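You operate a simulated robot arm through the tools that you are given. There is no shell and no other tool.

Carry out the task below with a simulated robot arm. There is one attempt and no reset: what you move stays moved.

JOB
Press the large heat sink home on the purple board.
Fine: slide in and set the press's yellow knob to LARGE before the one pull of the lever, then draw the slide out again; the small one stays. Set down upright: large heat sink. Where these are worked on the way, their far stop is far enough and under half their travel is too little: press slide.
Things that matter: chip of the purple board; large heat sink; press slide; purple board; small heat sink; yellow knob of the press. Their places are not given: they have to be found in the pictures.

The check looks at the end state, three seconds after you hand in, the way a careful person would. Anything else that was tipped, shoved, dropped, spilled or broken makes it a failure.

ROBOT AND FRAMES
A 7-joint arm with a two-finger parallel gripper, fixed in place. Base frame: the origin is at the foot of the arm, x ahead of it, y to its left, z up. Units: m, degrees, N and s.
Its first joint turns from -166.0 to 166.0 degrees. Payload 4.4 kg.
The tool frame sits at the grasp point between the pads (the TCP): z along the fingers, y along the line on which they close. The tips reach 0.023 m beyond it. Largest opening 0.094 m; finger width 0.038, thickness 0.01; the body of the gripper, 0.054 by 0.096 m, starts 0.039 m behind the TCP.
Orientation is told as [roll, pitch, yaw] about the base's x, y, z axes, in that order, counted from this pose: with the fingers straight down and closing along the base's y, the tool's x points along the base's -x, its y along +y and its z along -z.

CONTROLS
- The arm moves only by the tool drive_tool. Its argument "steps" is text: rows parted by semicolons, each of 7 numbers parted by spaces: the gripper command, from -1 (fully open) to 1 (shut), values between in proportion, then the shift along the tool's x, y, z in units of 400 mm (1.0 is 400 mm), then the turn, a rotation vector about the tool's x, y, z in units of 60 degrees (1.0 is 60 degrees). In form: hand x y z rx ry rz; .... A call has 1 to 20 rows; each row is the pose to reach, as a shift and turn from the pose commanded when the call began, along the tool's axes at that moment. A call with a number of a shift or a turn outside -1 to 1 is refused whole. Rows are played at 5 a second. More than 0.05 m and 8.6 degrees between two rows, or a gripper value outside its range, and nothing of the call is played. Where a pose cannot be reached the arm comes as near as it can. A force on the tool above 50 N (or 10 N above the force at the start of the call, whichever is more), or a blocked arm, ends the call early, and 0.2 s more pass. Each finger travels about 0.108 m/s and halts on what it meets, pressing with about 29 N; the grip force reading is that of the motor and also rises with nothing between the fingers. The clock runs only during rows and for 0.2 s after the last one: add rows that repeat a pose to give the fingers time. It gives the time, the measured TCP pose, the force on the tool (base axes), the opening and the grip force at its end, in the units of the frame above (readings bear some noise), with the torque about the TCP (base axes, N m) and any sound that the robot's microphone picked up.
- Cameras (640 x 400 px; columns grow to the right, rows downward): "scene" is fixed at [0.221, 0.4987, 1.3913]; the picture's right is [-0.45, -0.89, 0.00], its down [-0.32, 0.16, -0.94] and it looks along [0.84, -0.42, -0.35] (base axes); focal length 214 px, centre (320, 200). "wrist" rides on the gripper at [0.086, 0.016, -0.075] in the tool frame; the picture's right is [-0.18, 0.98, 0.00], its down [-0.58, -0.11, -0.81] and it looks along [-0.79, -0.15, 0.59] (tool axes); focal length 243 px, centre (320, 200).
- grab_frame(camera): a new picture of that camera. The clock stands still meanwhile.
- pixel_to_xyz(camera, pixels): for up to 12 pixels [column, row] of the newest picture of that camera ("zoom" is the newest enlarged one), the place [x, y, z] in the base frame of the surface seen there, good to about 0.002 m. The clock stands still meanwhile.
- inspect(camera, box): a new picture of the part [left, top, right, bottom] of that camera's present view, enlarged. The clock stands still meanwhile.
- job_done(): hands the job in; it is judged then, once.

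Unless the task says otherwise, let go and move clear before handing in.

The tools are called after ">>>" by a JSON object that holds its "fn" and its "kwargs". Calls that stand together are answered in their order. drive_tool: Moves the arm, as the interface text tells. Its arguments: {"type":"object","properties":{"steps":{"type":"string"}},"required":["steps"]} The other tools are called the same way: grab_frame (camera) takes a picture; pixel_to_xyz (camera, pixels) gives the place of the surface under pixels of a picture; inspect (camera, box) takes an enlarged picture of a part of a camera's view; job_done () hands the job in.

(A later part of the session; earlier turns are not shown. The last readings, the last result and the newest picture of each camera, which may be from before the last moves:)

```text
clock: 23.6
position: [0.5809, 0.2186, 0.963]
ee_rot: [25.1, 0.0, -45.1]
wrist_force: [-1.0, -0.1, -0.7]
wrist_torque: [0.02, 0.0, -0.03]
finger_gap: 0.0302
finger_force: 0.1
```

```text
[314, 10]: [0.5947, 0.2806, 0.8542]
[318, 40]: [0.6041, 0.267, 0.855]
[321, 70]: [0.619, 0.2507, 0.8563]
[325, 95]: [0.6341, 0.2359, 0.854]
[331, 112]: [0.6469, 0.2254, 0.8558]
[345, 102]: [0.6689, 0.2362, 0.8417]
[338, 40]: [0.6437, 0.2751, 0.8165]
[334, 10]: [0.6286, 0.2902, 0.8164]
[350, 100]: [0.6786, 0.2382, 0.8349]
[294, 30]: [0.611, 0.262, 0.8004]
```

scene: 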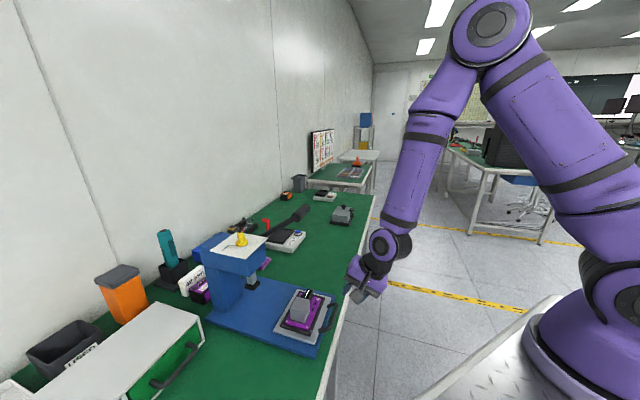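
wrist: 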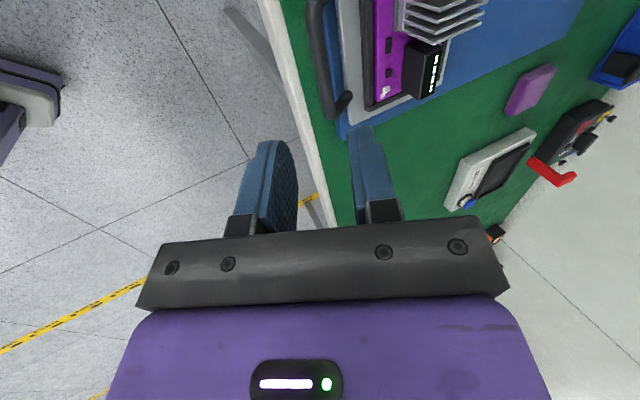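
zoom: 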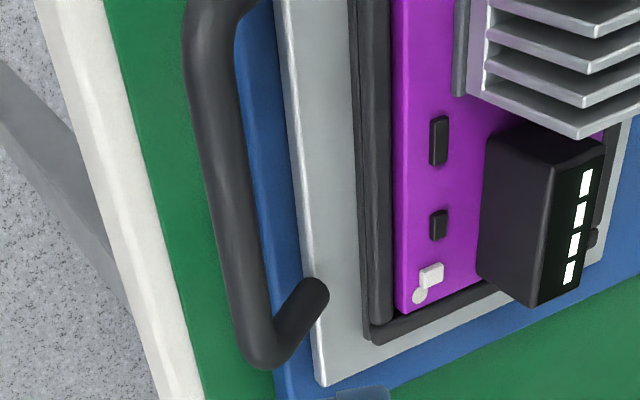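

The bar centre is at s≈0.617, z≈0.849. I'll advance 0.119 m along the tool axis to straddle it, then close.

>>> {"fn": "drive_tool", "kwargs": {"steps": "0.36 0 0 0.1 0 0 0; 0.36 0 0 0.2 0 0 0; 0.36 0 0 0.26 0 0 0; 0.36 0 0 0.297 0 0 0; 0.36 0 0 0.297 0 0 0; 0.6 0 0 0.297 0 0 0; 1 0 0 0.297 0 0 0; 1 0 0 0.297 0 0 0"}}

>>> {"fn": "inspect", "kwargs": {"camera": "scene", "box": [220, 220, 420, 360]}}

>>> {"fn": "grab_frame", "kwargs": {"camera": "wrist"}}

```text
clock: 25.4
position: [0.6161, 0.2556, 0.8564]
ee_rot: [25.1, 0.0, -45.1]
wrist_force: [3.7, 2.4, -1.3]
wrist_torque: [-0.62, -0.69, 1.56]
finger_gap: 0.0115
finger_force: 44.9
```

```text
2.86 times, centred on (320, 290) of scene
```

zoom: 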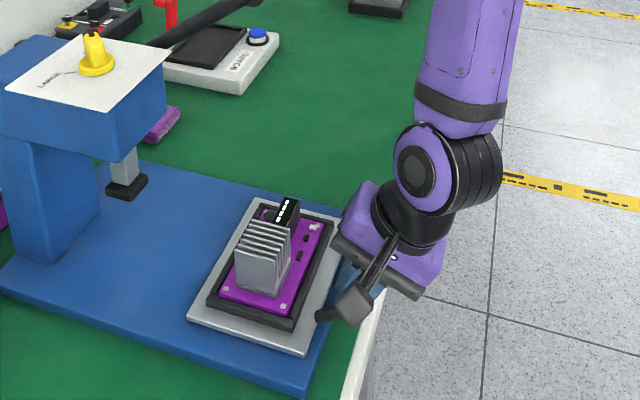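

```text
taken
```

wrist: 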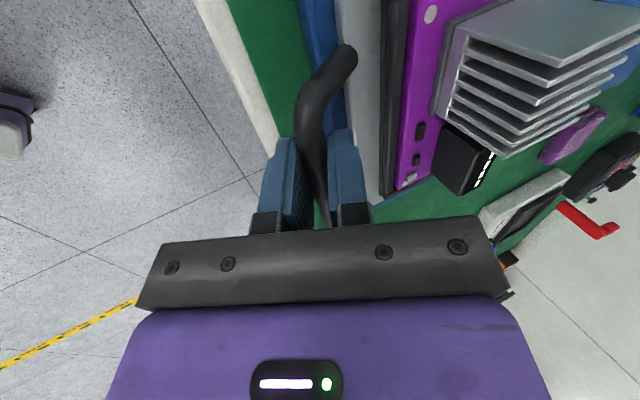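

The bar is pinched (gap 0.0115). I'll ease to a loose cage and push the slide in gently along the 45° axis, 0.12 m at first.

>>> {"fn": "drive_tool", "kwargs": {"steps": "0.68 0 0 0 0 0 0; 0.68 0.0 0.009 0.0042 0 0 0; 0.68 0 0.0226 0.0106 0 0 0; 0.68 0 0.0453 0.0211 0 0 0; 0.68 0 0.068 0.0317 0 0 0; 0.68 0 0.0906 0.0423 0 0 0; 0.68 0 0.1133 0.0528 0 0 0; 0.68 0 0.1359 0.0634 0 0 0; 0.68 0 0.1586 0.074 0 0 0; 0.68 0 0.1812 0.0845 0 0 0; 0.68 0 0.2039 0.0951 0 0 0; 0.68 0 0.2265 0.1057 0 0 0; 0.68 0 0.2492 0.1162 0 0 0; 0.68 0 0.2492 0.1162 0 0 0"}}

>>> {"fn": "grab_frame", "kwargs": {"camera": "scene"}}

>>> {"fn": "inspect", "kwargs": {"camera": "scene", "box": [200, 220, 380, 350]}}

>>> {"fn": "grab_frame", "kwargs": {"camera": "wrist"}}

```text
clock: 28.4
position: [0.6931, 0.3322, 0.8562]
ee_rot: [25.0, 0.1, -45.0]
wrist_force: [0.3, -0.6, 0.2]
wrist_torque: [-0.01, -0.01, 0.0]
finger_gap: 0.0153
finger_force: 0.2
```

```text
taken
```

scene: 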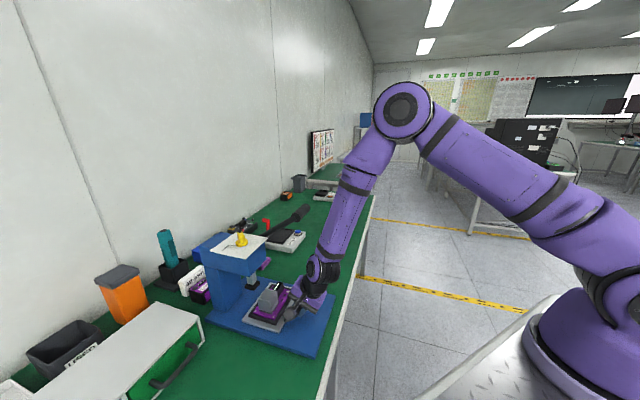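

```text
3.08 times, centred on (290, 285) of scene
```

zoom: 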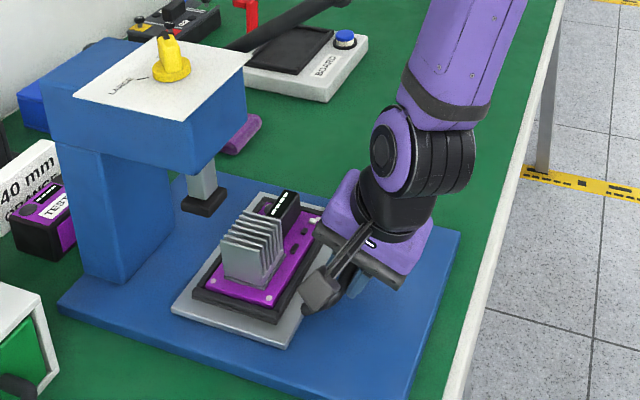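

```text
taken
```

wrist: 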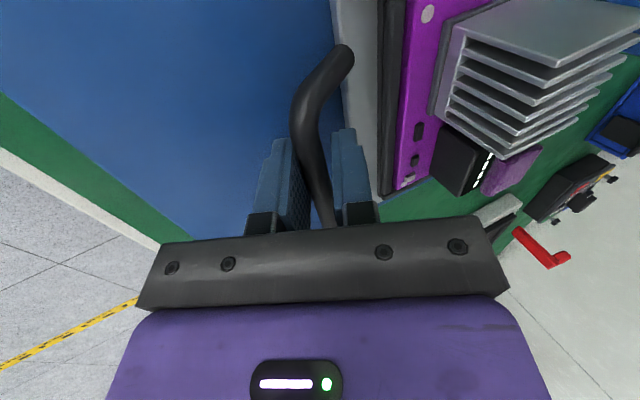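

The slide moved about 0.108 m with the sink steady. Before going on, I check the clearance of the forearm to the lever grip and the ram to the sink top.

>>> {"fn": "pixel_to_xyz", "kwargs": {"camera": "scene", "pixels": [[330, 215], [327, 230], [318, 260], [312, 275], [335, 235], [302, 210], [308, 208], [270, 288], [252, 287], [252, 291], [248, 287], [258, 284]]}}

>>> {"fn": "inspect", "kwargs": {"camera": "scene", "box": [230, 255, 310, 325]}}

```text
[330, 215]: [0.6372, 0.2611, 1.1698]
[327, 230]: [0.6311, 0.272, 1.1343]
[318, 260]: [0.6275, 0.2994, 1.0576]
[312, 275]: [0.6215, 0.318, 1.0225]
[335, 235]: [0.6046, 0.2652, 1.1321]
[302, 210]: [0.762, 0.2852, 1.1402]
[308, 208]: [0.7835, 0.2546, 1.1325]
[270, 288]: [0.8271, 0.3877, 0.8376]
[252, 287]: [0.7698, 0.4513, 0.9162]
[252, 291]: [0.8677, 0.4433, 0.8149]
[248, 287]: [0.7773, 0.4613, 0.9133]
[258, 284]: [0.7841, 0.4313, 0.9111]
```

```text
5.71 times, centred on (270, 290) of scene
```

zoom: 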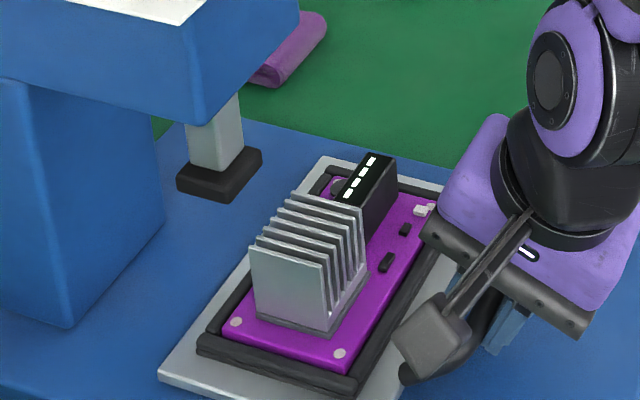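

The forearm would come within ~3 cm of the lever grip if I push on at this tilt. I'll tilt the hand another 25° about the bar so the wrist recedes, keeping the cage loose.

>>> {"fn": "drive_tool", "kwargs": {"steps": "0.57 0 0 0 0 0 0; 0.57 0 0 0 -0.1 0 0; 0.57 0 0 0 -0.2 0 0; 0.57 0 0 0 -0.3 0 0; 0.57 0 0 0 -0.417 0 0; 0.57 0 0 0 -0.417 0 0"}}

>>> {"fn": "grab_frame", "kwargs": {"camera": "scene"}}

>>> {"fn": "inspect", "kwargs": {"camera": "scene", "box": [220, 200, 400, 340]}}

>>> {"fn": "grab_frame", "kwargs": {"camera": "wrist"}}

```text
clock: 29.8
position: [0.6932, 0.3319, 0.8566]
ee_rot: [50.1, 0.0, -45.1]
wrist_force: [-0.1, 0.1, 0.5]
wrist_torque: [-0.01, -0.03, 0.0]
finger_gap: 0.0204
finger_force: 0.1
```

```text
taken
```

scene: 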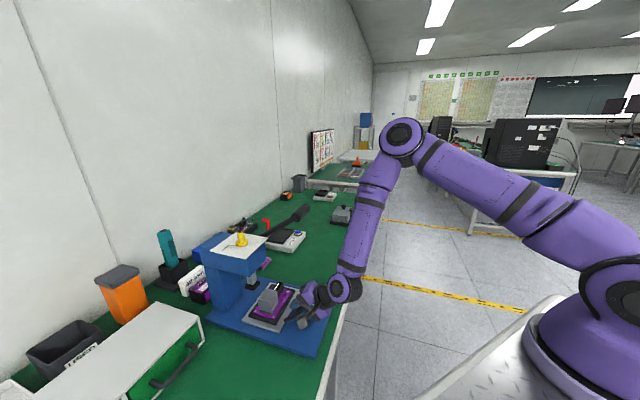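

```text
2.86 times, centred on (310, 270) of scene
```

zoom: 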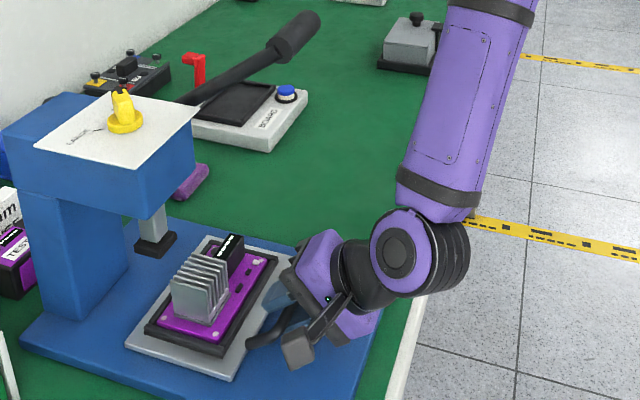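

```text
taken
```

wrist: 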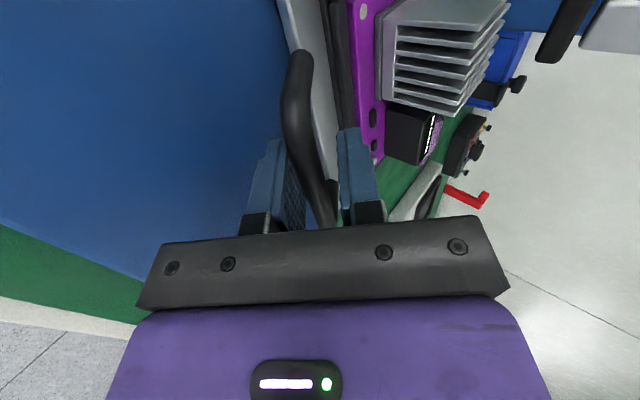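

The forearm is now well clear of the lever. I'll resume pushing along the axis in small steps toward the stop.

>>> {"fn": "drive_tool", "kwargs": {"steps": "0.57 0 0.0097 0.0115 0 0 0; 0.57 0 0.0193 0.023 0 0 0; 0.57 0 0.029 0.0345 0 0 0; 0.57 0 0.0386 0.046 0 0 0; 0.57 0 0.0483 0.0575 0 0 0; 0.57 0 0.058 0.069 0 0 0; 0.57 0 0.0676 0.0805 0 0 0; 0.57 0 0.0724 0.0862 0 0 0; 0.57 0 0.0724 0.0862 0 0 0"}}

>>> {"fn": "inspect", "kwargs": {"camera": "scene", "box": [200, 220, 360, 340]}}

>>> {"fn": "grab_frame", "kwargs": {"camera": "wrist"}}

```text
clock: 31.8
position: [0.7262, 0.3638, 0.856]
ee_rot: [50.0, 0.0, -45.2]
wrist_force: [-0.7, -1.2, -1.3]
wrist_torque: [-0.03, -0.04, 0.0]
finger_gap: 0.0211
finger_force: 1.1
```

```text
3.33 times, centred on (280, 280) of scene
```

zoom: 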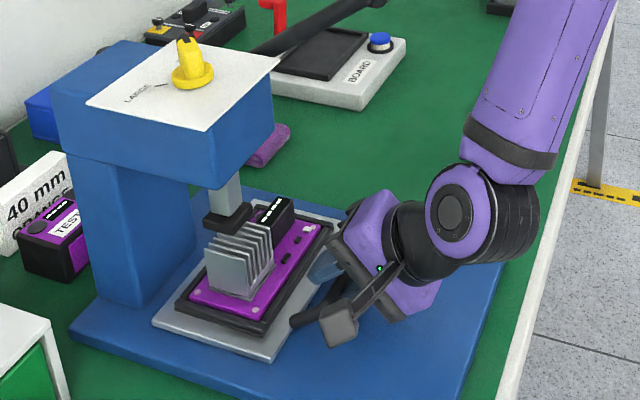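

```text
taken
```

wrist: 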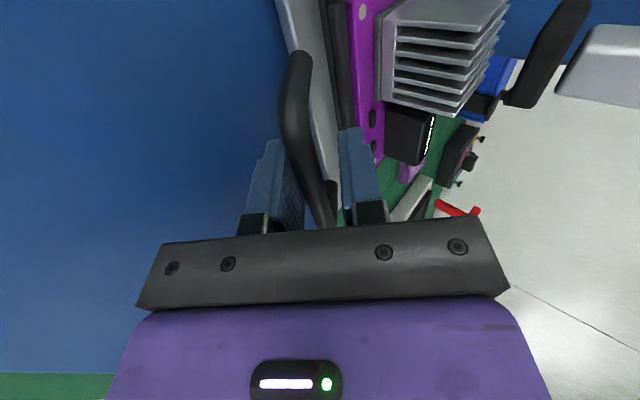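

The slide advanced further with no resistance; ram foot isn't fully above the sink yet. I continue in small steps until the stop.

>>> {"fn": "drive_tool", "kwargs": {"steps": "0.57 0 0.008 0.0096 0 0 0; 0.57 0 0.016 0.0192 0 0 0; 0.57 0 0.0241 0.0287 0 0 0; 0.57 0 0.0321 0.0383 0 0 0; 0.57 0 0.0402 0.0479 0 0 0; 0.57 0 0.0402 0.0479 0 0 0"}}

>>> {"fn": "inspect", "kwargs": {"camera": "scene", "box": [200, 220, 360, 340]}}

>>> {"fn": "grab_frame", "kwargs": {"camera": "wrist"}}

```text
clock: 33.2
position: [0.7421, 0.3797, 0.8538]
ee_rot: [49.8, 0.1, -45.2]
wrist_force: [-25.4, -25.0, -19.6]
wrist_torque: [0.01, -0.08, 0.42]
finger_gap: 0.0368
finger_force: 19.6
```

```text
3.33 times, centred on (280, 280) of scene
```

zoom: 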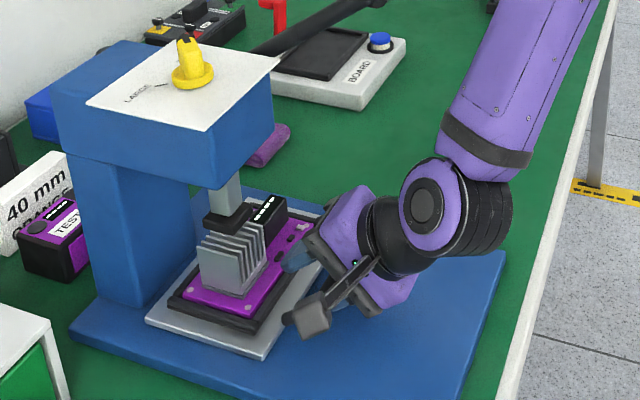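

```text
taken
```

wrist: 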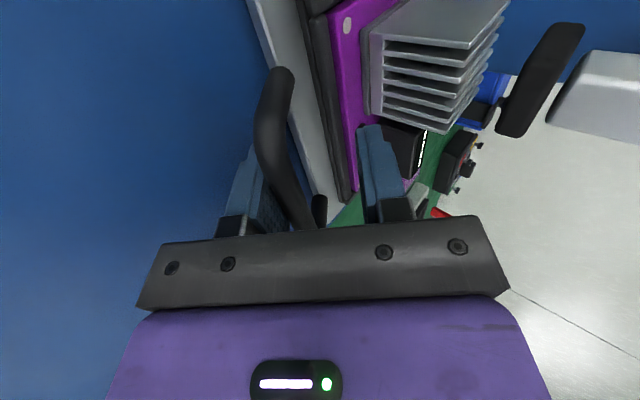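

A firm reaction along the slide axis (~35 N) came up, which suggests the stop. I'll back off slightly to relieve it and then measure sink position against the ram.

>>> {"fn": "drive_tool", "kwargs": {"steps": "0.57 0 -0.008 -0.0096 0 0 0; 0.57 0 -0.016 -0.0192 0 0 0; 0.57 0 -0.016 -0.0192 0 0 0"}}

>>> {"fn": "grab_frame", "kwargs": {"camera": "scene"}}

>>> {"fn": "inspect", "kwargs": {"camera": "scene", "box": [220, 250, 320, 325]}}

>>> {"fn": "grab_frame", "kwargs": {"camera": "wrist"}}

>>> {"fn": "pixel_to_xyz", "kwargs": {"camera": "zoom", "pixels": [[200, 140], [175, 170], [225, 165], [210, 205], [270, 205], [200, 170], [215, 165], [235, 155], [300, 190], [230, 220], [160, 230], [205, 262]]}}

```text
clock: 34.0
position: [0.7377, 0.3748, 0.8568]
ee_rot: [50.1, 0.0, -45.1]
wrist_force: [-5.6, -5.5, -24.8]
wrist_torque: [0.01, -0.25, 0.09]
finger_gap: 0.0307
finger_force: 12.0
```

```text
taken
```

scene: 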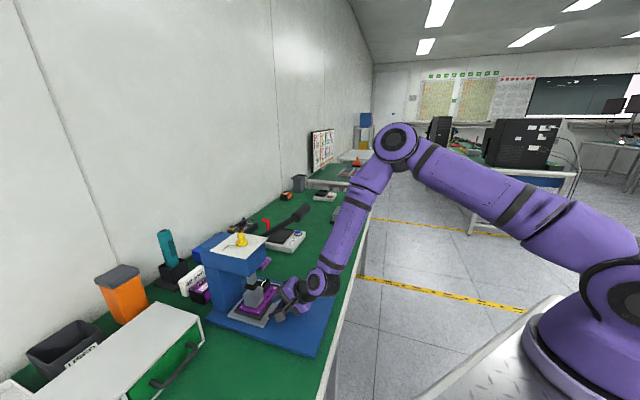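

```text
5.33 times, centred on (270, 288) of scene
```

zoom: 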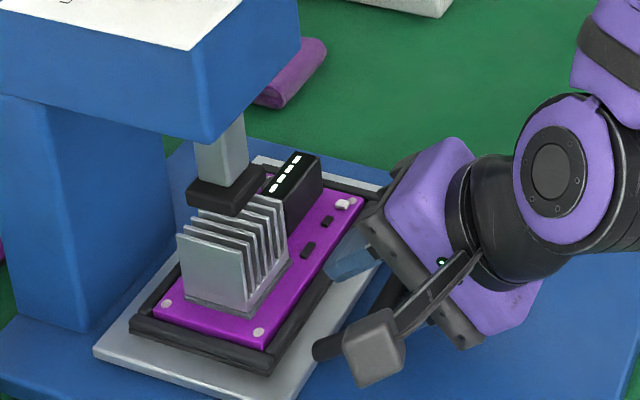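

```text
taken
```

wrist: 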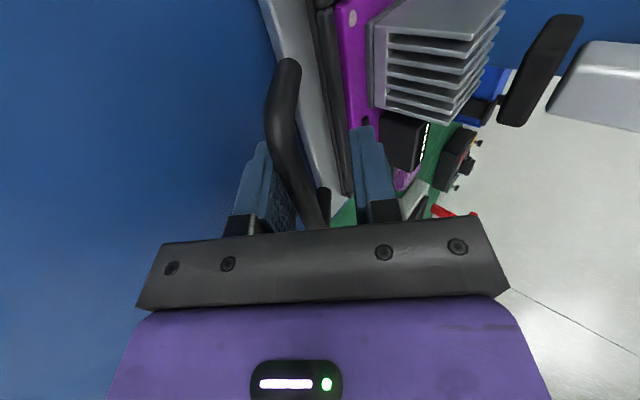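

```text
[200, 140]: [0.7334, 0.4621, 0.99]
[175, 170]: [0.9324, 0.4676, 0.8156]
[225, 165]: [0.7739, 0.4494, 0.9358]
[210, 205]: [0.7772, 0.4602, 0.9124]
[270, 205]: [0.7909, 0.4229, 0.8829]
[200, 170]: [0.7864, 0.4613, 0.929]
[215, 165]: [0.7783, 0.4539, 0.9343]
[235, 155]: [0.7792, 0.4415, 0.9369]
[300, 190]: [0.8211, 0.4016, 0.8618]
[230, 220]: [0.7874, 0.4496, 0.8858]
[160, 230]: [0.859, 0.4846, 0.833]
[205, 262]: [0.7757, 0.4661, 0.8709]
```

The sink's centre (s≈0.877) now coincides with the ram axis (s≈0.876), so the slide is at its stop. I'll open a bit and retract along the tool axis.

>>> {"fn": "drive_tool", "kwargs": {"steps": "0.35 0 0 0 0 0 0; 0.1 0 0 0 0 0 0; 0.1 0 0 0 0 0 0; 0.1 0 0 -0.02 0 0 0; 0.1 0 0 -0.06 0 0 0; 0.1 0 0 -0.14 0 0 0; 0.1 0 0 -0.24 0 0 0; 0.1 0 0 -0.34 0 0 0; 0.1 0 0 -0.34 0 0 0"}}

>>> {"fn": "grab_frame", "kwargs": {"camera": "wrist"}}

>>> {"fn": "inspect", "kwargs": {"camera": "scene", "box": [200, 190, 400, 340]}}

```text
clock: 36.0
position: [0.6612, 0.3014, 0.9432]
ee_rot: [50.0, -0.1, -45.2]
wrist_force: [-0.9, -0.7, -0.7]
wrist_torque: [0.01, -0.03, -0.01]
finger_gap: 0.0424
finger_force: 0.2
```

```text
taken
```

wrist: 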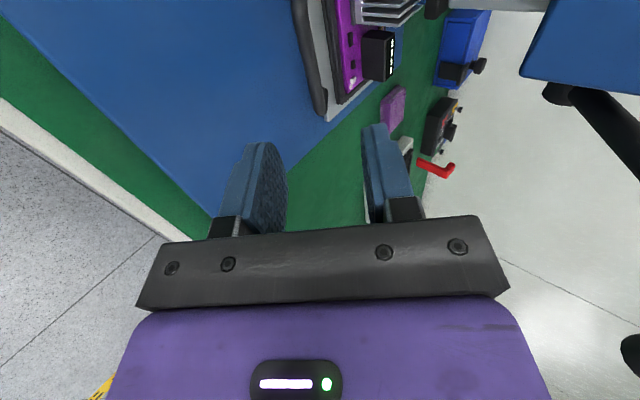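

```text
2.67 times, centred on (300, 265) of scene
```

zoom: 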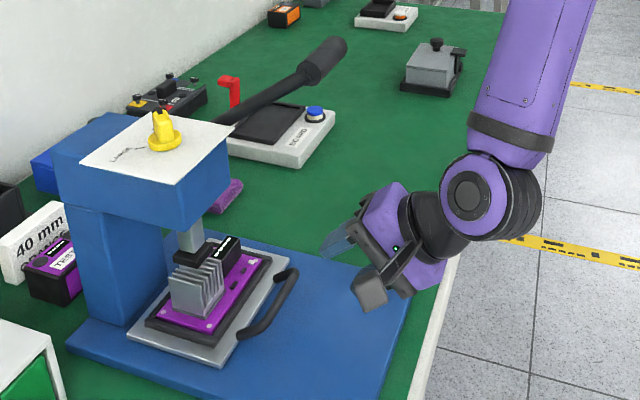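

The slide stays in with the sink under the ram. Next is the knob; I'll rise to z≈1.32 while backing off and to the left, away from the lever.

>>> {"fn": "drive_tool", "kwargs": {"steps": "0 0.017 0.07 -0.081 0 0 0; 0 0.033 0.14 -0.161 0 0 0; 0 0.05 0.21 -0.242 0 0 0; 0 0.067 0.28 -0.323 0 0 0; 0 0.083 0.35 -0.403 0 0 0; 0 0.1 0.42 -0.484 0 0 0; 0 0.117 0.49 -0.565 0 0 0; 0 0.133 0.561 -0.645 0 0 0; 0 0.15 0.631 -0.726 0 0 0; 0 0.15 0.631 -0.726 0.14 0 0; 0 0.15 0.631 -0.726 0.28 0 0; 0 0.15 0.631 -0.726 0.42 0 0; 0 0.15 0.631 -0.726 0.56 0 0; 0 0.15 0.631 -0.726 0.7 0 0; 0 0.15 0.631 -0.726 0.833 0 0; 0 0.15 0.631 -0.726 0.833 0 0"}}

>>> {"fn": "grab_frame", "kwargs": {"camera": "scene"}}

```text
clock: 39.4
position: [0.5779, 0.3008, 1.3231]
ee_rot: [0.0, 0.0, -45.2]
wrist_force: [-0.5, -0.3, 1.0]
wrist_torque: [-0.03, 0.02, 0.02]
finger_gap: 0.0469
finger_force: 0.2
```

```text
taken
```

scene: 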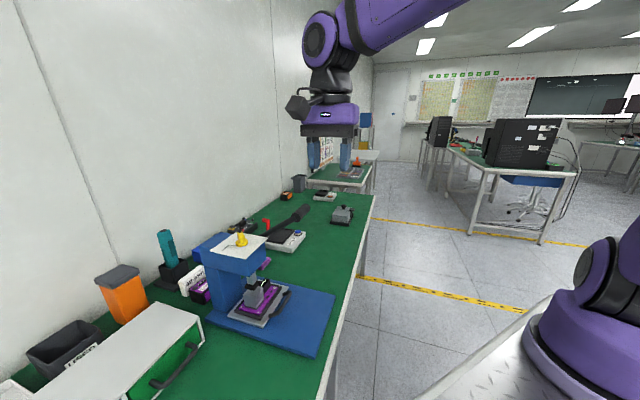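

I'll now go above the press while yawing to +8°, to view the knob from straight above.

>>> {"fn": "drive_tool", "kwargs": {"steps": "0 -0.004 0.082 -0.006 0 0 -0.127; 0 -0.009 0.165 -0.012 0 0 -0.253; 0 -0.013 0.247 -0.018 0 0 -0.38; 0 -0.017 0.329 -0.024 0 0 -0.507; 0 -0.021 0.411 -0.03 0 0 -0.634; 0 -0.026 0.494 -0.036 0 0 -0.76; 0 -0.03 0.576 -0.04 0 0 -0.887; 0 -0.03 0.576 -0.04 0 0 -0.887"}}

>>> {"fn": "grab_frame", "kwargs": {"camera": "wrist"}}

>>> {"fn": "inspect", "kwargs": {"camera": "wrist", "box": [270, 0, 390, 90]}}

```text
clock: 41.2
position: [0.7471, 0.4562, 1.3385]
ee_rot: [-0.1, 0.1, 8.1]
wrist_force: [-0.7, -0.2, 0.3]
wrist_torque: [0.01, 0.0, -0.01]
finger_gap: 0.047
finger_force: 0.0
```

```text
taken
```

wrist: 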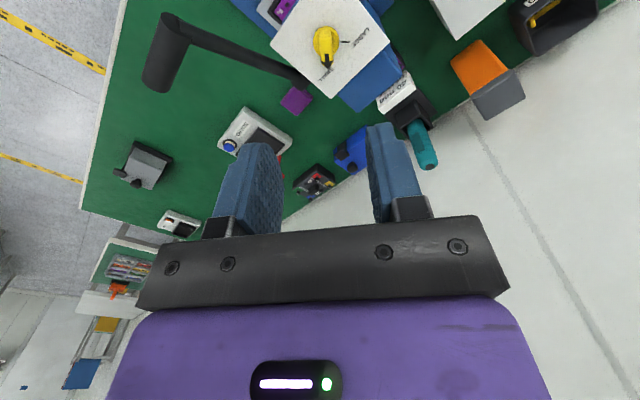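

```text
4.44 times, centred on (330, 45) of wrist
```

zoom: 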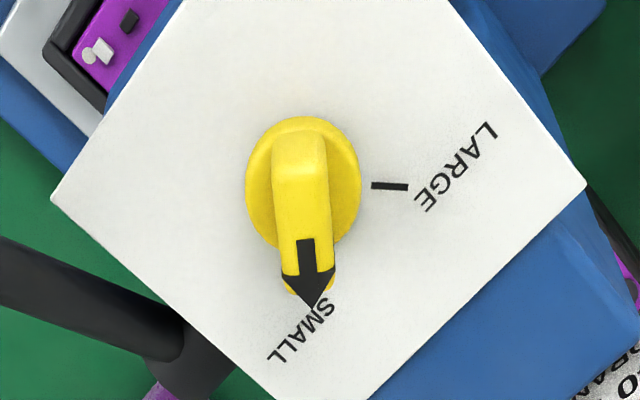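

Clear view: the arrow points at SMALL, LARGE's tick is off to the right at zoom (372–407,186). I'll measure centre, handle width and tick direction.

>>> {"fn": "pixel_to_xyz", "kwargs": {"camera": "zoom", "pixels": [[317, 305], [306, 243], [372, 184], [407, 187], [249, 180], [360, 180], [303, 119], [278, 200], [327, 200], [300, 160], [303, 225], [350, 225]]}}

>>> {"fn": "pixel_to_xyz", "kwargs": {"camera": "wrist", "pixels": [[155, 55], [165, 20], [160, 85], [185, 30], [215, 45], [250, 60], [280, 75], [300, 85], [148, 80], [170, 60]]}}

```text
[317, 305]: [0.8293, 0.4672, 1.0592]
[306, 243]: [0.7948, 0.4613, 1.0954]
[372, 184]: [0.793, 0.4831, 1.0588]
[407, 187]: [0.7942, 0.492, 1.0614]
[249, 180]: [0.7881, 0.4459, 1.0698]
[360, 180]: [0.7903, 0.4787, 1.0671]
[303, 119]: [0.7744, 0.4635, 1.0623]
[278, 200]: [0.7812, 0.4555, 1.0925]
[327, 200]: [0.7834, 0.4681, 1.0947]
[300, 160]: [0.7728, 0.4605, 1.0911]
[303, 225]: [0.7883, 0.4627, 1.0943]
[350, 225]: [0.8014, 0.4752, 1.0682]
```

```text
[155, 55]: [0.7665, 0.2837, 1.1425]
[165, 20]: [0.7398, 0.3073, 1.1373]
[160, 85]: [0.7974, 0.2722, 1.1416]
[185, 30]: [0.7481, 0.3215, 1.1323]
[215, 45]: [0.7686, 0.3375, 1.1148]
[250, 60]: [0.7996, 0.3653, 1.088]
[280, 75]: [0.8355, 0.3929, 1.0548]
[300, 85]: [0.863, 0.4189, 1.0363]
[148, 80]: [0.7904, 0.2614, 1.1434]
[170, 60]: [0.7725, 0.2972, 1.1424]
```

Knob centre (0.790,0.4625), handle 0.013 wide at heading ~8°, LARGE tick at ~82°. I'll move over the centre and descend to z≈1.125 for a check.

>>> {"fn": "drive_tool", "kwargs": {"steps": "0 -0.054 0 0.06 0 0 0; 0 -0.1084 0 0.14 0 0 0; 0 -0.1084 0 0.25 0 0 0; 0 -0.1084 0 0.36 0 0 0; 0 -0.1084 0 0.46 0 0 0; 0 -0.1084 0 0.533 0 0 0; 0 -0.1084 0 0.533 0 0 0"}}

>>> {"fn": "grab_frame", "kwargs": {"camera": "wrist"}}

>>> {"fn": "inspect", "kwargs": {"camera": "scene", "box": [190, 190, 310, 270]}}

```text
clock: 42.8
position: [0.7915, 0.4606, 1.1259]
ee_rot: [0.0, -0.1, 8.1]
wrist_force: [-0.1, -0.3, 0.5]
wrist_torque: [0.0, -0.01, -0.01]
finger_gap: 0.0471
finger_force: 0.0
```

```text
taken
```

wrist: 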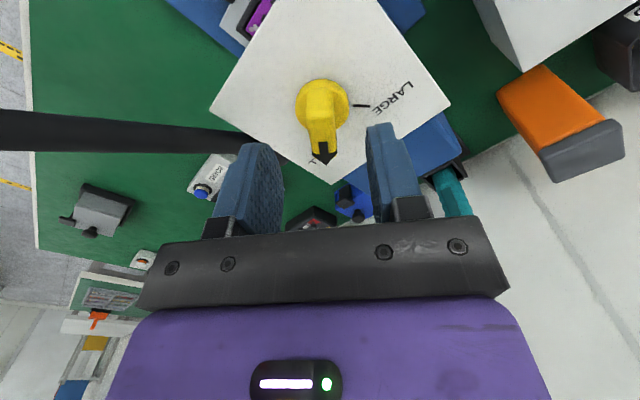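

```text
5.00 times, centred on (250, 230) of scene
```

zoom: 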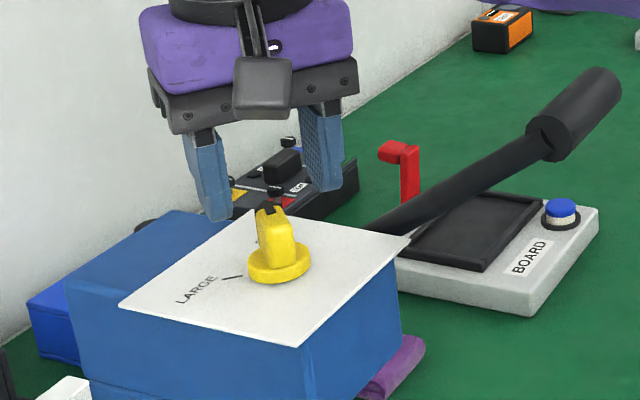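

The knob shows at wrist (322,110) between the fingers. I'll refine the centre with closer measurements.

>>> {"fn": "inspect", "kwargs": {"camera": "wrist", "box": [280, 65, 380, 165]}}

>>> {"fn": "pixel_to_xyz", "kwargs": {"camera": "wrist", "pixels": [[297, 105], [348, 102], [320, 81], [322, 125], [312, 110], [336, 110], [314, 140], [333, 138], [324, 157], [352, 106], [370, 106], [322, 92]]}}

```text
4.00 times, centred on (330, 115) of wrist
```

zoom: 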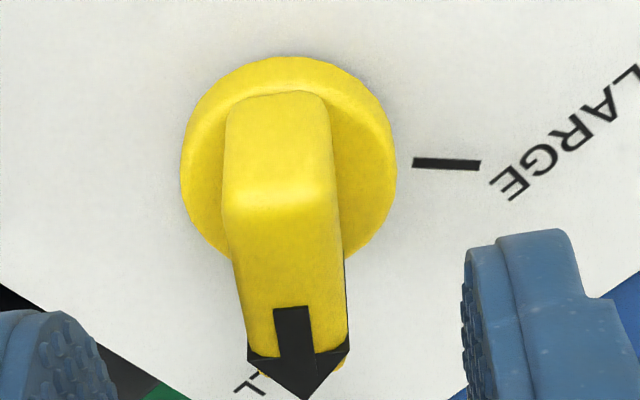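

```text
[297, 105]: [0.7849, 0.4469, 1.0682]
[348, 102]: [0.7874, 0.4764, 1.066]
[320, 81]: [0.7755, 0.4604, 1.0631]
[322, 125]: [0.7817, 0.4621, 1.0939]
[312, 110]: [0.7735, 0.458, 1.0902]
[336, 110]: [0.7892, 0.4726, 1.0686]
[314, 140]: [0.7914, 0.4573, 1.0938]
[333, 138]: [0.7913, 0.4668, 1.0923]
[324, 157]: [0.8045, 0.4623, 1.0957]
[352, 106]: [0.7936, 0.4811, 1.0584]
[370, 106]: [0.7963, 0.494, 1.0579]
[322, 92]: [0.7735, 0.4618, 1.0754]
```

Centre confirmed at about (0.791,0.462). I'll descend to z≈1.098 (tips just above the disc) and close on the handle.

>>> {"fn": "drive_tool", "kwargs": {"steps": "0 0 0.003 0.03 0 0 0; 0 0 0.003 0.06 0 0 0; 0 0 0.003 0.069 0 0 0; 0 0 0.003 0.069 0 0 0; 0.4 0 0.003 0.069 0 0 0; 1 0 0.003 0.069 0 0 0; 1 0 0.003 0.069 0 0 0"}}

>>> {"fn": "grab_frame", "kwargs": {"camera": "wrist"}}

>>> {"fn": "inspect", "kwargs": {"camera": "wrist", "box": [240, 80, 400, 230]}}

```text
clock: 44.4
position: [0.7911, 0.4609, 1.0987]
ee_rot: [0.0, 0.1, 8.1]
wrist_force: [0.8, -4.0, -1.4]
wrist_torque: [-0.07, -0.17, -0.02]
finger_gap: 0.0147
finger_force: 45.2
```

```text
taken
```

wrist: 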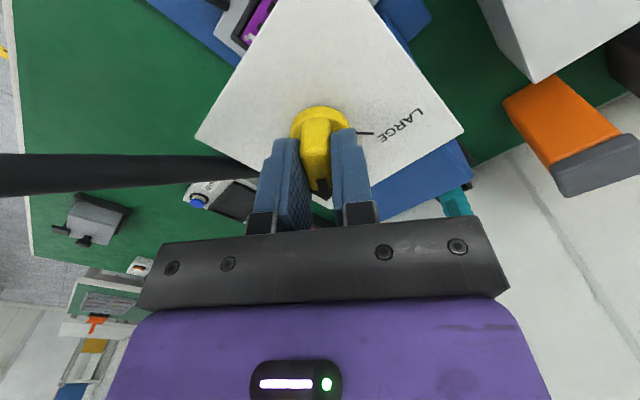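

```text
2.67 times, centred on (320, 155) of wrist
```

zoom: 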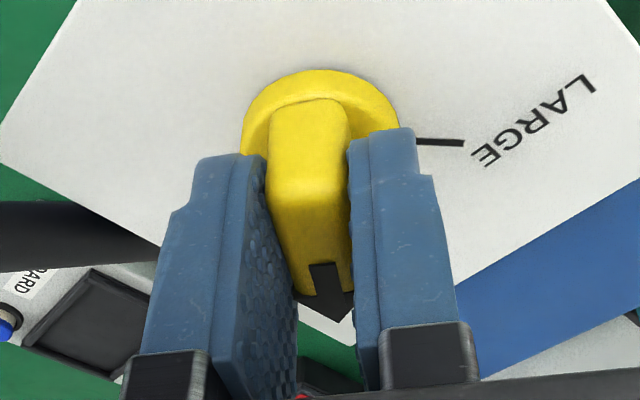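

The handle is gripped. I'll turn it counter-clockwise, 48° first.

>>> {"fn": "drive_tool", "kwargs": {"steps": "1 0 0 0 0 0 -0.1; 1 0 0 0 0 0 -0.2; 1 0 0 0 0 0 -0.3; 1 0 0 0 0 0 -0.4; 1 0 0 0 0 0 -0.5; 1 0 0 0 0 0 -0.6; 1 0 0 0 0 0 -0.7; 1 0 0 0 0 0 -0.8; 1 0 0 0 0 0 -0.8"}}

>>> {"fn": "inspect", "kwargs": {"camera": "wrist", "box": [240, 80, 400, 230]}}

>>> {"fn": "inspect", "kwargs": {"camera": "scene", "box": [190, 190, 310, 270]}}

```text
clock: 46.4
position: [0.792, 0.4603, 1.0985]
ee_rot: [-0.1, 0.0, 56.2]
wrist_force: [-4.3, -25.0, -13.9]
wrist_torque: [-0.31, 0.1, -0.02]
finger_gap: 0.0149
finger_force: 45.0
```

```text
2.67 times, centred on (320, 155) of wrist
```

zoom: 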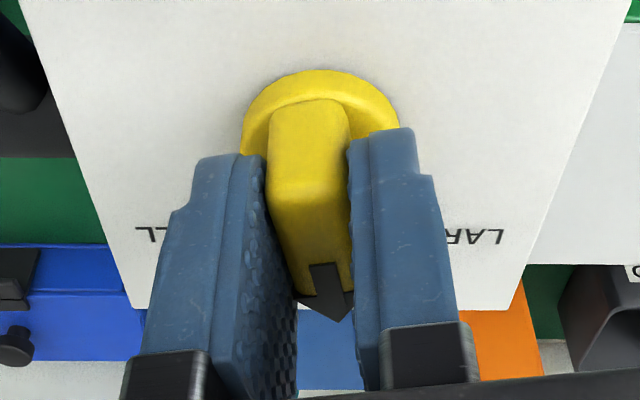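

```text
5.00 times, centred on (250, 230) of scene
```

zoom: 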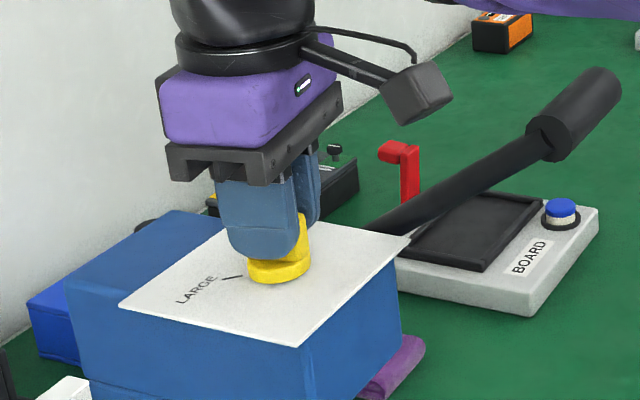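

The knob turns with the hand; a 25 N sideways force shows a ~1 mm centre offset, which I'll correct while turning the remaining 26° to LARGE (heading ≈82°).

>>> {"fn": "drive_tool", "kwargs": {"steps": "1 0 -0.003 0 0 0 0; 1 0.001 -0.0035 0 0 0 -0.09; 1 0.001 -0.004 0 0 0 -0.18; 1 0.001 -0.0045 0 0 0 -0.27; 1 0.001 -0.0045 0 0 0 -0.36; 1 0.001 -0.0045 0 0 0 -0.438; 1 0.001 -0.0045 0 0 0 -0.438"}}

>>> {"fn": "inspect", "kwargs": {"camera": "wrist", "box": [240, 80, 400, 230]}}

>>> {"fn": "inspect", "kwargs": {"camera": "scene", "box": [190, 190, 310, 270]}}

```text
clock: 48.0
position: [0.792, 0.4608, 1.0988]
ee_rot: [0.0, 0.1, 82.4]
wrist_force: [-15.3, -23.2, -21.7]
wrist_torque: [-0.1, 0.02, 0.09]
finger_gap: 0.0149
finger_force: 45.3
```

```text
2.67 times, centred on (320, 155) of wrist
```

zoom: 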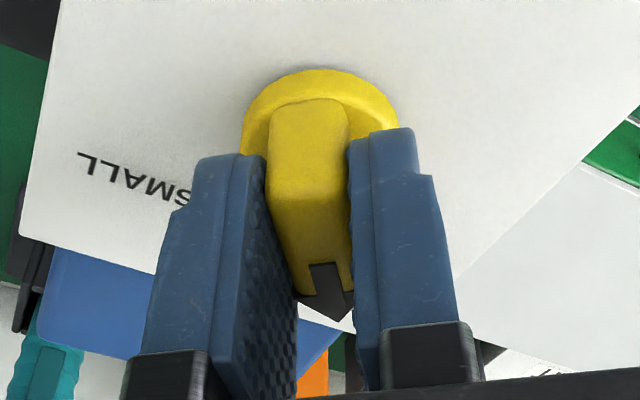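

```text
5.00 times, centred on (250, 230) of scene
```

zoom: 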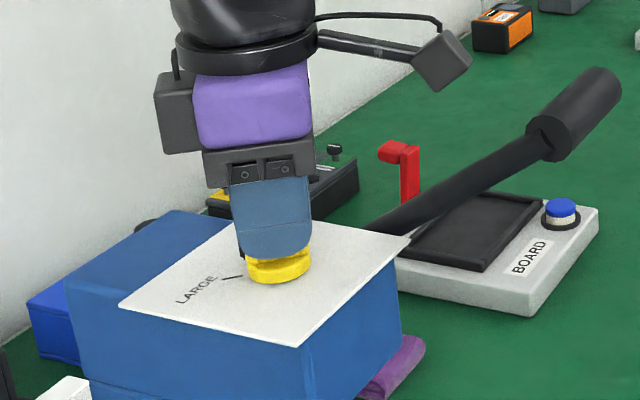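

The hand is at 82.4°. I'll release and lift off to verify the arrow against the LARGE tick.

>>> {"fn": "drive_tool", "kwargs": {"steps": "0.6 0 0 0 0 0 0; 0.2 0 0 0 0 0 0; 0 0 0 0 0 0 0; 0 0 0 -0.05 0 0 0; 0 0 0 -0.12 0 0 0; 0 0 0 -0.24 0 0 0; 0 0 0 -0.36 0 0 0; 0 0.05 0 -0.48 0 0 0; 0 0.1 0 -0.6 0 0 0; 0 0.1 0 -0.6 0 0 0"}}

>>> {"fn": "grab_frame", "kwargs": {"camera": "wrist"}}

>>> {"fn": "inspect", "kwargs": {"camera": "wrist", "box": [270, 0, 390, 90]}}

>>> {"fn": "inspect", "kwargs": {"camera": "scene", "box": [200, 220, 280, 270]}}

```text
refused: row 8 steps farther than a row can; nothing moved
```

```text
taken
```

wrist: 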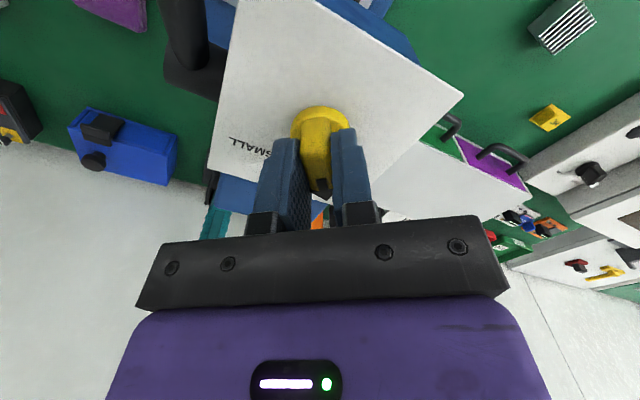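

```text
4.44 times, centred on (330, 45) of wrist
```

zoom: 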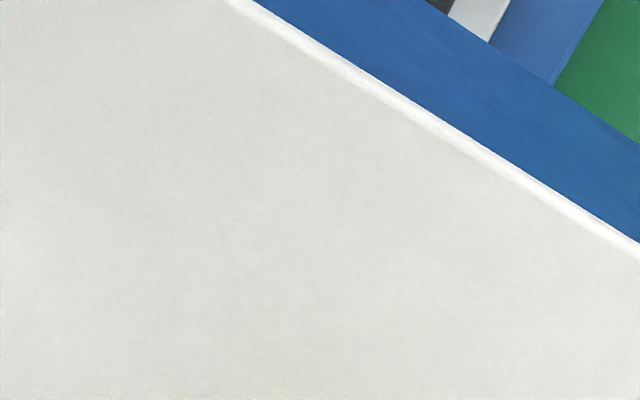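

```text
8.00 times, centred on (240, 245) of scene
```

zoom: 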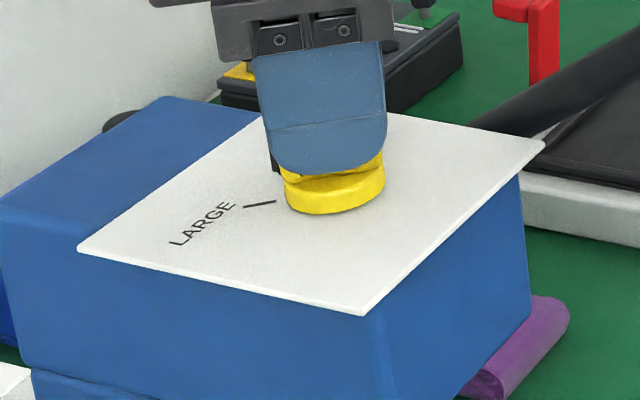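

The call was refused because one row stepped too far; nothing moved. I'll resend with smaller steps.

>>> {"fn": "drive_tool", "kwargs": {"steps": "0.6 0 0 0 0 0 0; 0.2 0 0 0 0 0 0; 0 0 0 0 0 0 0; 0 0 0 -0.05 0 0 0; 0 0 0 -0.12 0 0 0; 0 0 0 -0.22 0 0 0; 0 0 0 -0.32 0 0 0; 0 0.03 0 -0.42 0 0 0; 0 0.06 0 -0.52 0 0 0; 0 0.1 0 -0.6 0 0 0; 0 0.1 0 -0.6 0 0 0"}}

>>> {"fn": "grab_frame", "kwargs": {"camera": "wrist"}}

>>> {"fn": "inspect", "kwargs": {"camera": "wrist", "box": [270, 0, 390, 90]}}

>>> {"fn": "inspect", "kwargs": {"camera": "scene", "box": [200, 220, 280, 270]}}

```text
clock: 50.4
position: [0.7875, 0.4217, 1.3385]
ee_rot: [0.0, 0.0, 82.4]
wrist_force: [0.2, -0.9, 0.3]
wrist_torque: [0.0, 0.03, 0.0]
finger_gap: 0.047
finger_force: 0.1
```

```text
taken
```

wrist: 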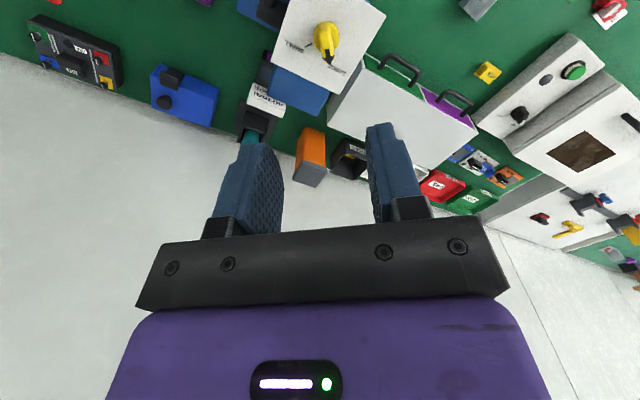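

```text
4.44 times, centred on (330, 45) of wrist
```

zoom: 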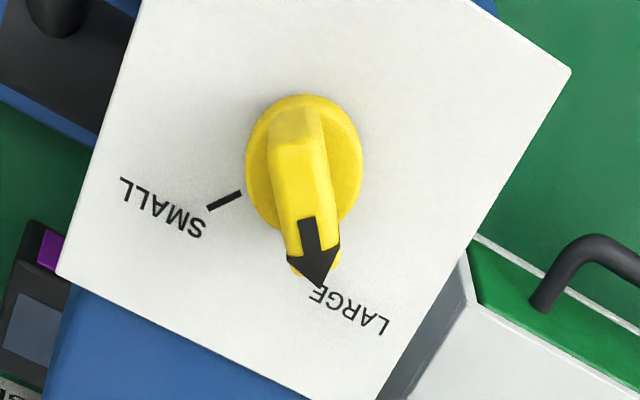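

```text
8.00 times, centred on (240, 245) of scene
```

zoom: 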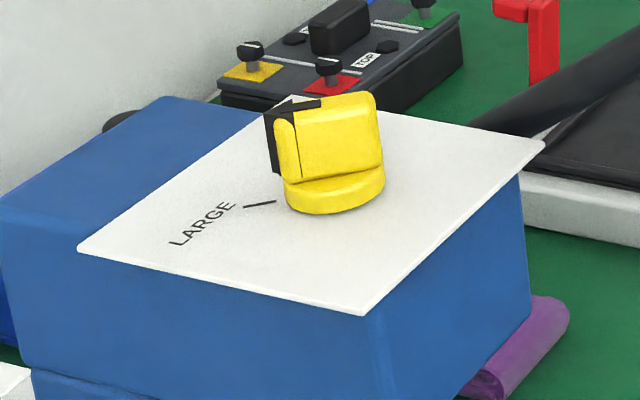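

The arrow now points over the LARGE tick, and the SMALL tick is exposed. I'll measure arrow direction numerically.

>>> {"fn": "inspect", "kwargs": {"camera": "wrist", "box": [290, 10, 360, 80]}}

>>> {"fn": "pixel_to_xyz", "kwargs": {"camera": "wrist", "pixels": [[339, 59], [341, 68], [334, 28], [337, 45], [330, 35], [343, 35], [340, 62]]}}

```text
5.71 times, centred on (325, 45) of wrist
```

zoom: 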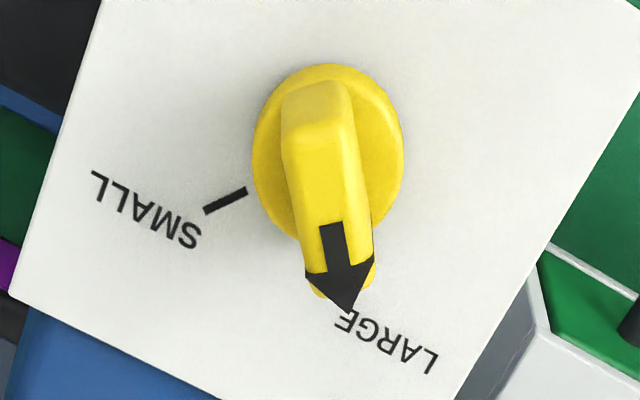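

```text
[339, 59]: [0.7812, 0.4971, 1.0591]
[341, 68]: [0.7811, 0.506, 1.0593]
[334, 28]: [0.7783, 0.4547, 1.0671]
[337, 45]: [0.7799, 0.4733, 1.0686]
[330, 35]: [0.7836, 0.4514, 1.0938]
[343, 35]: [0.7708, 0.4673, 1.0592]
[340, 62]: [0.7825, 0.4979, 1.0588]
```

I'll use the zoomed picture's own pixels for this.

>>> {"fn": "pixel_to_xyz", "kwargs": {"camera": "zoom", "pixels": [[348, 305], [333, 228], [340, 265], [315, 90], [322, 180], [255, 160], [402, 155], [328, 68], [286, 130], [350, 130], [206, 211], [245, 190]]}}

```text
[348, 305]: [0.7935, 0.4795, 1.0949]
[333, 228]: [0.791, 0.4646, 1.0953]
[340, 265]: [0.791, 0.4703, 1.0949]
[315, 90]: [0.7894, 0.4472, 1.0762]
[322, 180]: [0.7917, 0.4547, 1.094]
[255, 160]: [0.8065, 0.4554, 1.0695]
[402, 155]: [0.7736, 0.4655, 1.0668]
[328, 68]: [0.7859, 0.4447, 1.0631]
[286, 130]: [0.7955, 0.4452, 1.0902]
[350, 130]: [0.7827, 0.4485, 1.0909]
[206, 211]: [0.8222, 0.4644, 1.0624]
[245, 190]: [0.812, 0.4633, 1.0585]
```

The arrow's heading is 82.3°, matching the LARGE tick. Now the lever: its crosswise grip has its crest at about s=0.745, t=-0.345 (x 0.771, y 0.283), z 1.1425. I'll go above it with closed fingers at yaw 45°.

>>> {"fn": "drive_tool", "kwargs": {"steps": "0.5 0.06 0 0 0 0 0.1; 1 0.13 -0.001 0.02 0 0 0.22; 1 0.2 -0.002 0.07 0 0 0.34; 1 0.27 -0.003 0.13 0 0 0.46; 1 0.33 -0.004 0.2 0 0 0.56; 1 0.35 -0.0045 0.26 0 0 0.623; 1 0.35 -0.0045 0.26 0 0 0.623"}}

>>> {"fn": "grab_frame", "kwargs": {"camera": "wrist"}}

>>> {"fn": "inspect", "kwargs": {"camera": "scene", "box": [200, 150, 380, 270]}}

```text
clock: 52.0
position: [0.7704, 0.2833, 1.2338]
ee_rot: [0.0, -0.1, 44.9]
wrist_force: [-0.2, -1.5, 0.5]
wrist_torque: [0.01, -0.02, -0.01]
finger_gap: 0.0
finger_force: 28.6
```

```text
taken
```

wrist: 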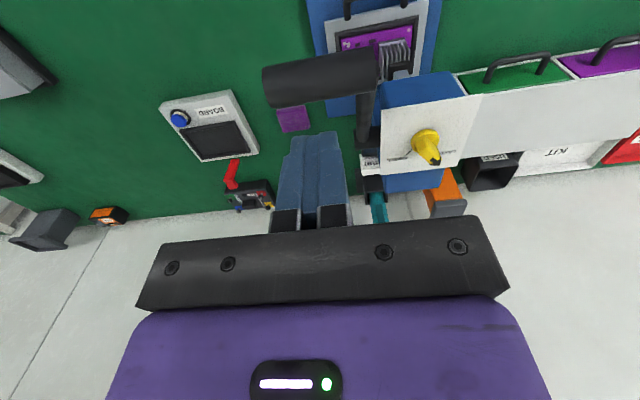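

```text
3.33 times, centred on (290, 210) of scene
```

zoom: 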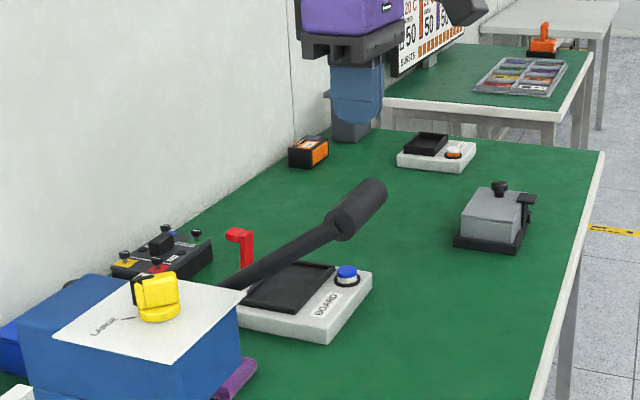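

Closed fingers hover above the lever grip (wrist view (320,80)). I'll measure the grip precisely before pressing.

>>> {"fn": "inspect", "kwargs": {"camera": "wrist", "box": [250, 20, 410, 160]}}

>>> {"fn": "pixel_to_xyz", "kwargs": {"camera": "wrist", "pixels": [[268, 85], [290, 62], [290, 80], [290, 100], [325, 56], [325, 75], [325, 95], [365, 50], [365, 70], [365, 88], [368, 110], [368, 130]]}}

```text
2.86 times, centred on (330, 90) of wrist
```

zoom: 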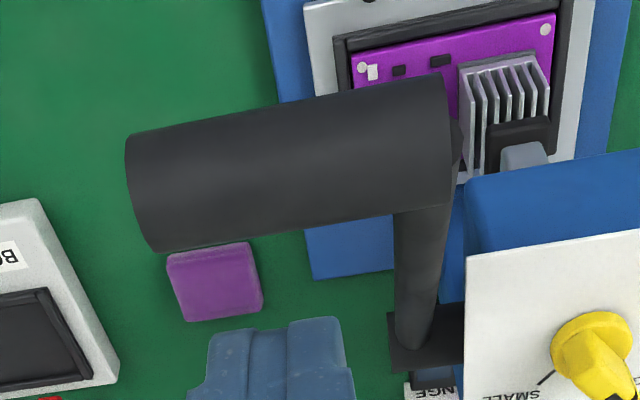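

```text
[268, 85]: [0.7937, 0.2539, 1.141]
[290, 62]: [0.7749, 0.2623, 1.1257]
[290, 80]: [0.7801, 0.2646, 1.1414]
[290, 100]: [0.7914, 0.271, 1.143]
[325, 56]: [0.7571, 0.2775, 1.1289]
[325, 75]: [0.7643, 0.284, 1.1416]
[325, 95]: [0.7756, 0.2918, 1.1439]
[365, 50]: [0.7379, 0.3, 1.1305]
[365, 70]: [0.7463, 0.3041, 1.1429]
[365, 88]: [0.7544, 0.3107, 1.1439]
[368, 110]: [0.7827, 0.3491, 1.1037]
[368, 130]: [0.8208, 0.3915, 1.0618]
```

The grip centre is about (s 0.748, z 1.128), with pivot near (s 0.90, z 1.018), radius 0.188. I'll touch down and begin pushing it along its arc, the first 20° or so.

>>> {"fn": "drive_tool", "kwargs": {"steps": "1 -0.004 0 0.08 0 0 0; 1 -0.0078 0 0.15 0 0 0; 1 -0.0078 0 0.1638 0 0 0; 1 0.0105 0 0.191 0 0 0; 1 0.0268 0 0.2193 0 0 0; 1 0.0413 0 0.2488 0 0 0; 1 0.0535 0 0.279 0 0 0; 1 0.0535 0 0.279 0 0 0"}}

>>> {"fn": "grab_frame", "kwargs": {"camera": "wrist"}}

>>> {"fn": "inspect", "kwargs": {"camera": "scene", "box": [200, 180, 380, 310]}}

```text
clock: 53.8
position: [0.7544, 0.2682, 1.1218]
ee_rot: [-0.1, -0.1, 44.9]
wrist_force: [-2.2, -1.2, 2.3]
wrist_torque: [-0.03, 0.03, 0.02]
finger_gap: 0.0
finger_force: 29.7
```

```text
taken
```

wrist: 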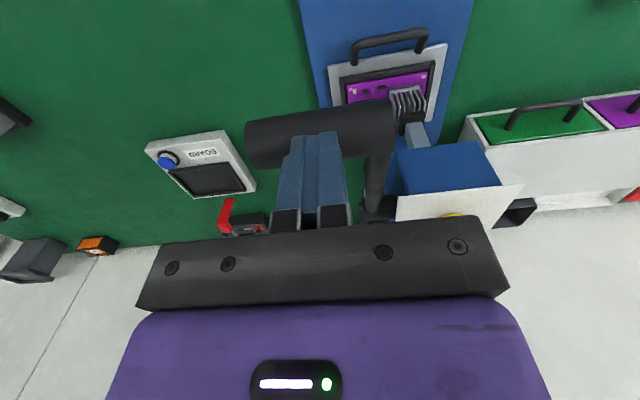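

```text
3.08 times, centred on (290, 245) of scene
```

zoom: 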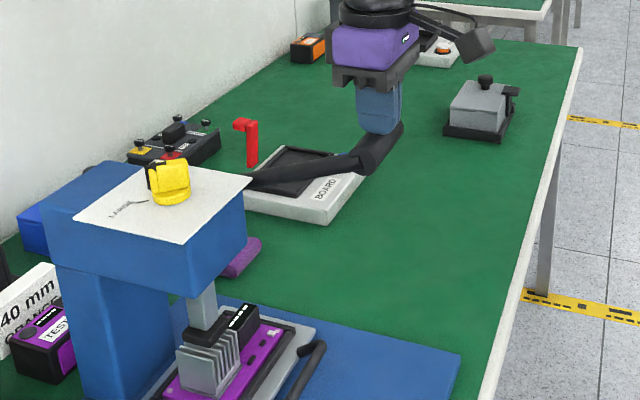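

The lever follows easily (≈2 N). I continue down the arc to about −8°.

>>> {"fn": "drive_tool", "kwargs": {"steps": "1 0.01 0 0.0313 0 0 0; 1 0.018 0 0.063 0 0 0; 1 0.0238 0 0.0953 0 0 0; 1 0.027 0 0.1278 0 0 0; 1 0.0283 0 0.1605 0 0 0; 1 0.027 0 0.1933 0 0 0; 1 0.0238 0 0.2258 0 0 0; 1 0.0238 0 0.2258 0 0 0"}}

>>> {"fn": "grab_frame", "kwargs": {"camera": "wrist"}}

>>> {"fn": "inspect", "kwargs": {"camera": "scene", "box": [200, 180, 380, 310]}}

```text
clock: 55.2
position: [0.7475, 0.2598, 1.0528]
ee_rot: [0.1, -0.6, 45.0]
wrist_force: [-17.8, -5.6, 30.9]
wrist_torque: [-0.06, 0.32, 0.05]
finger_gap: 0.0
finger_force: 29.4
stopped in row 7: the force on the tool passed its limit at 70 N (the readings are from after the stop); the commanded pose is now the measured one
```

```text
taken
```

wrist: 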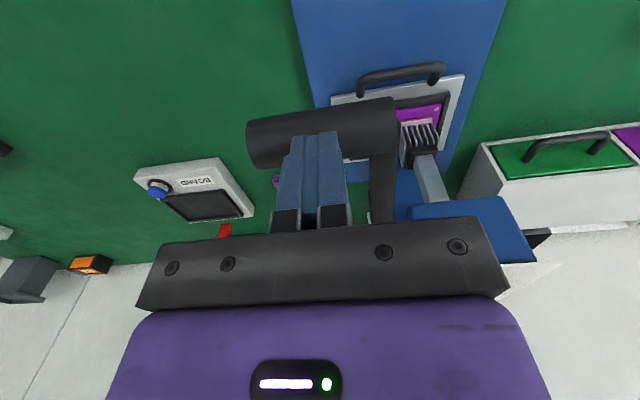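

```text
3.08 times, centred on (290, 245) of scene
```

zoom: 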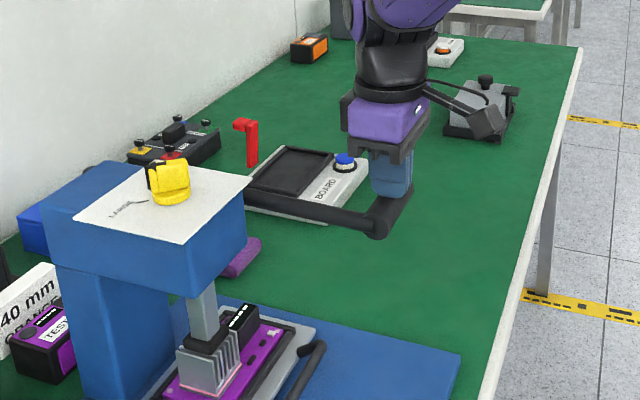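

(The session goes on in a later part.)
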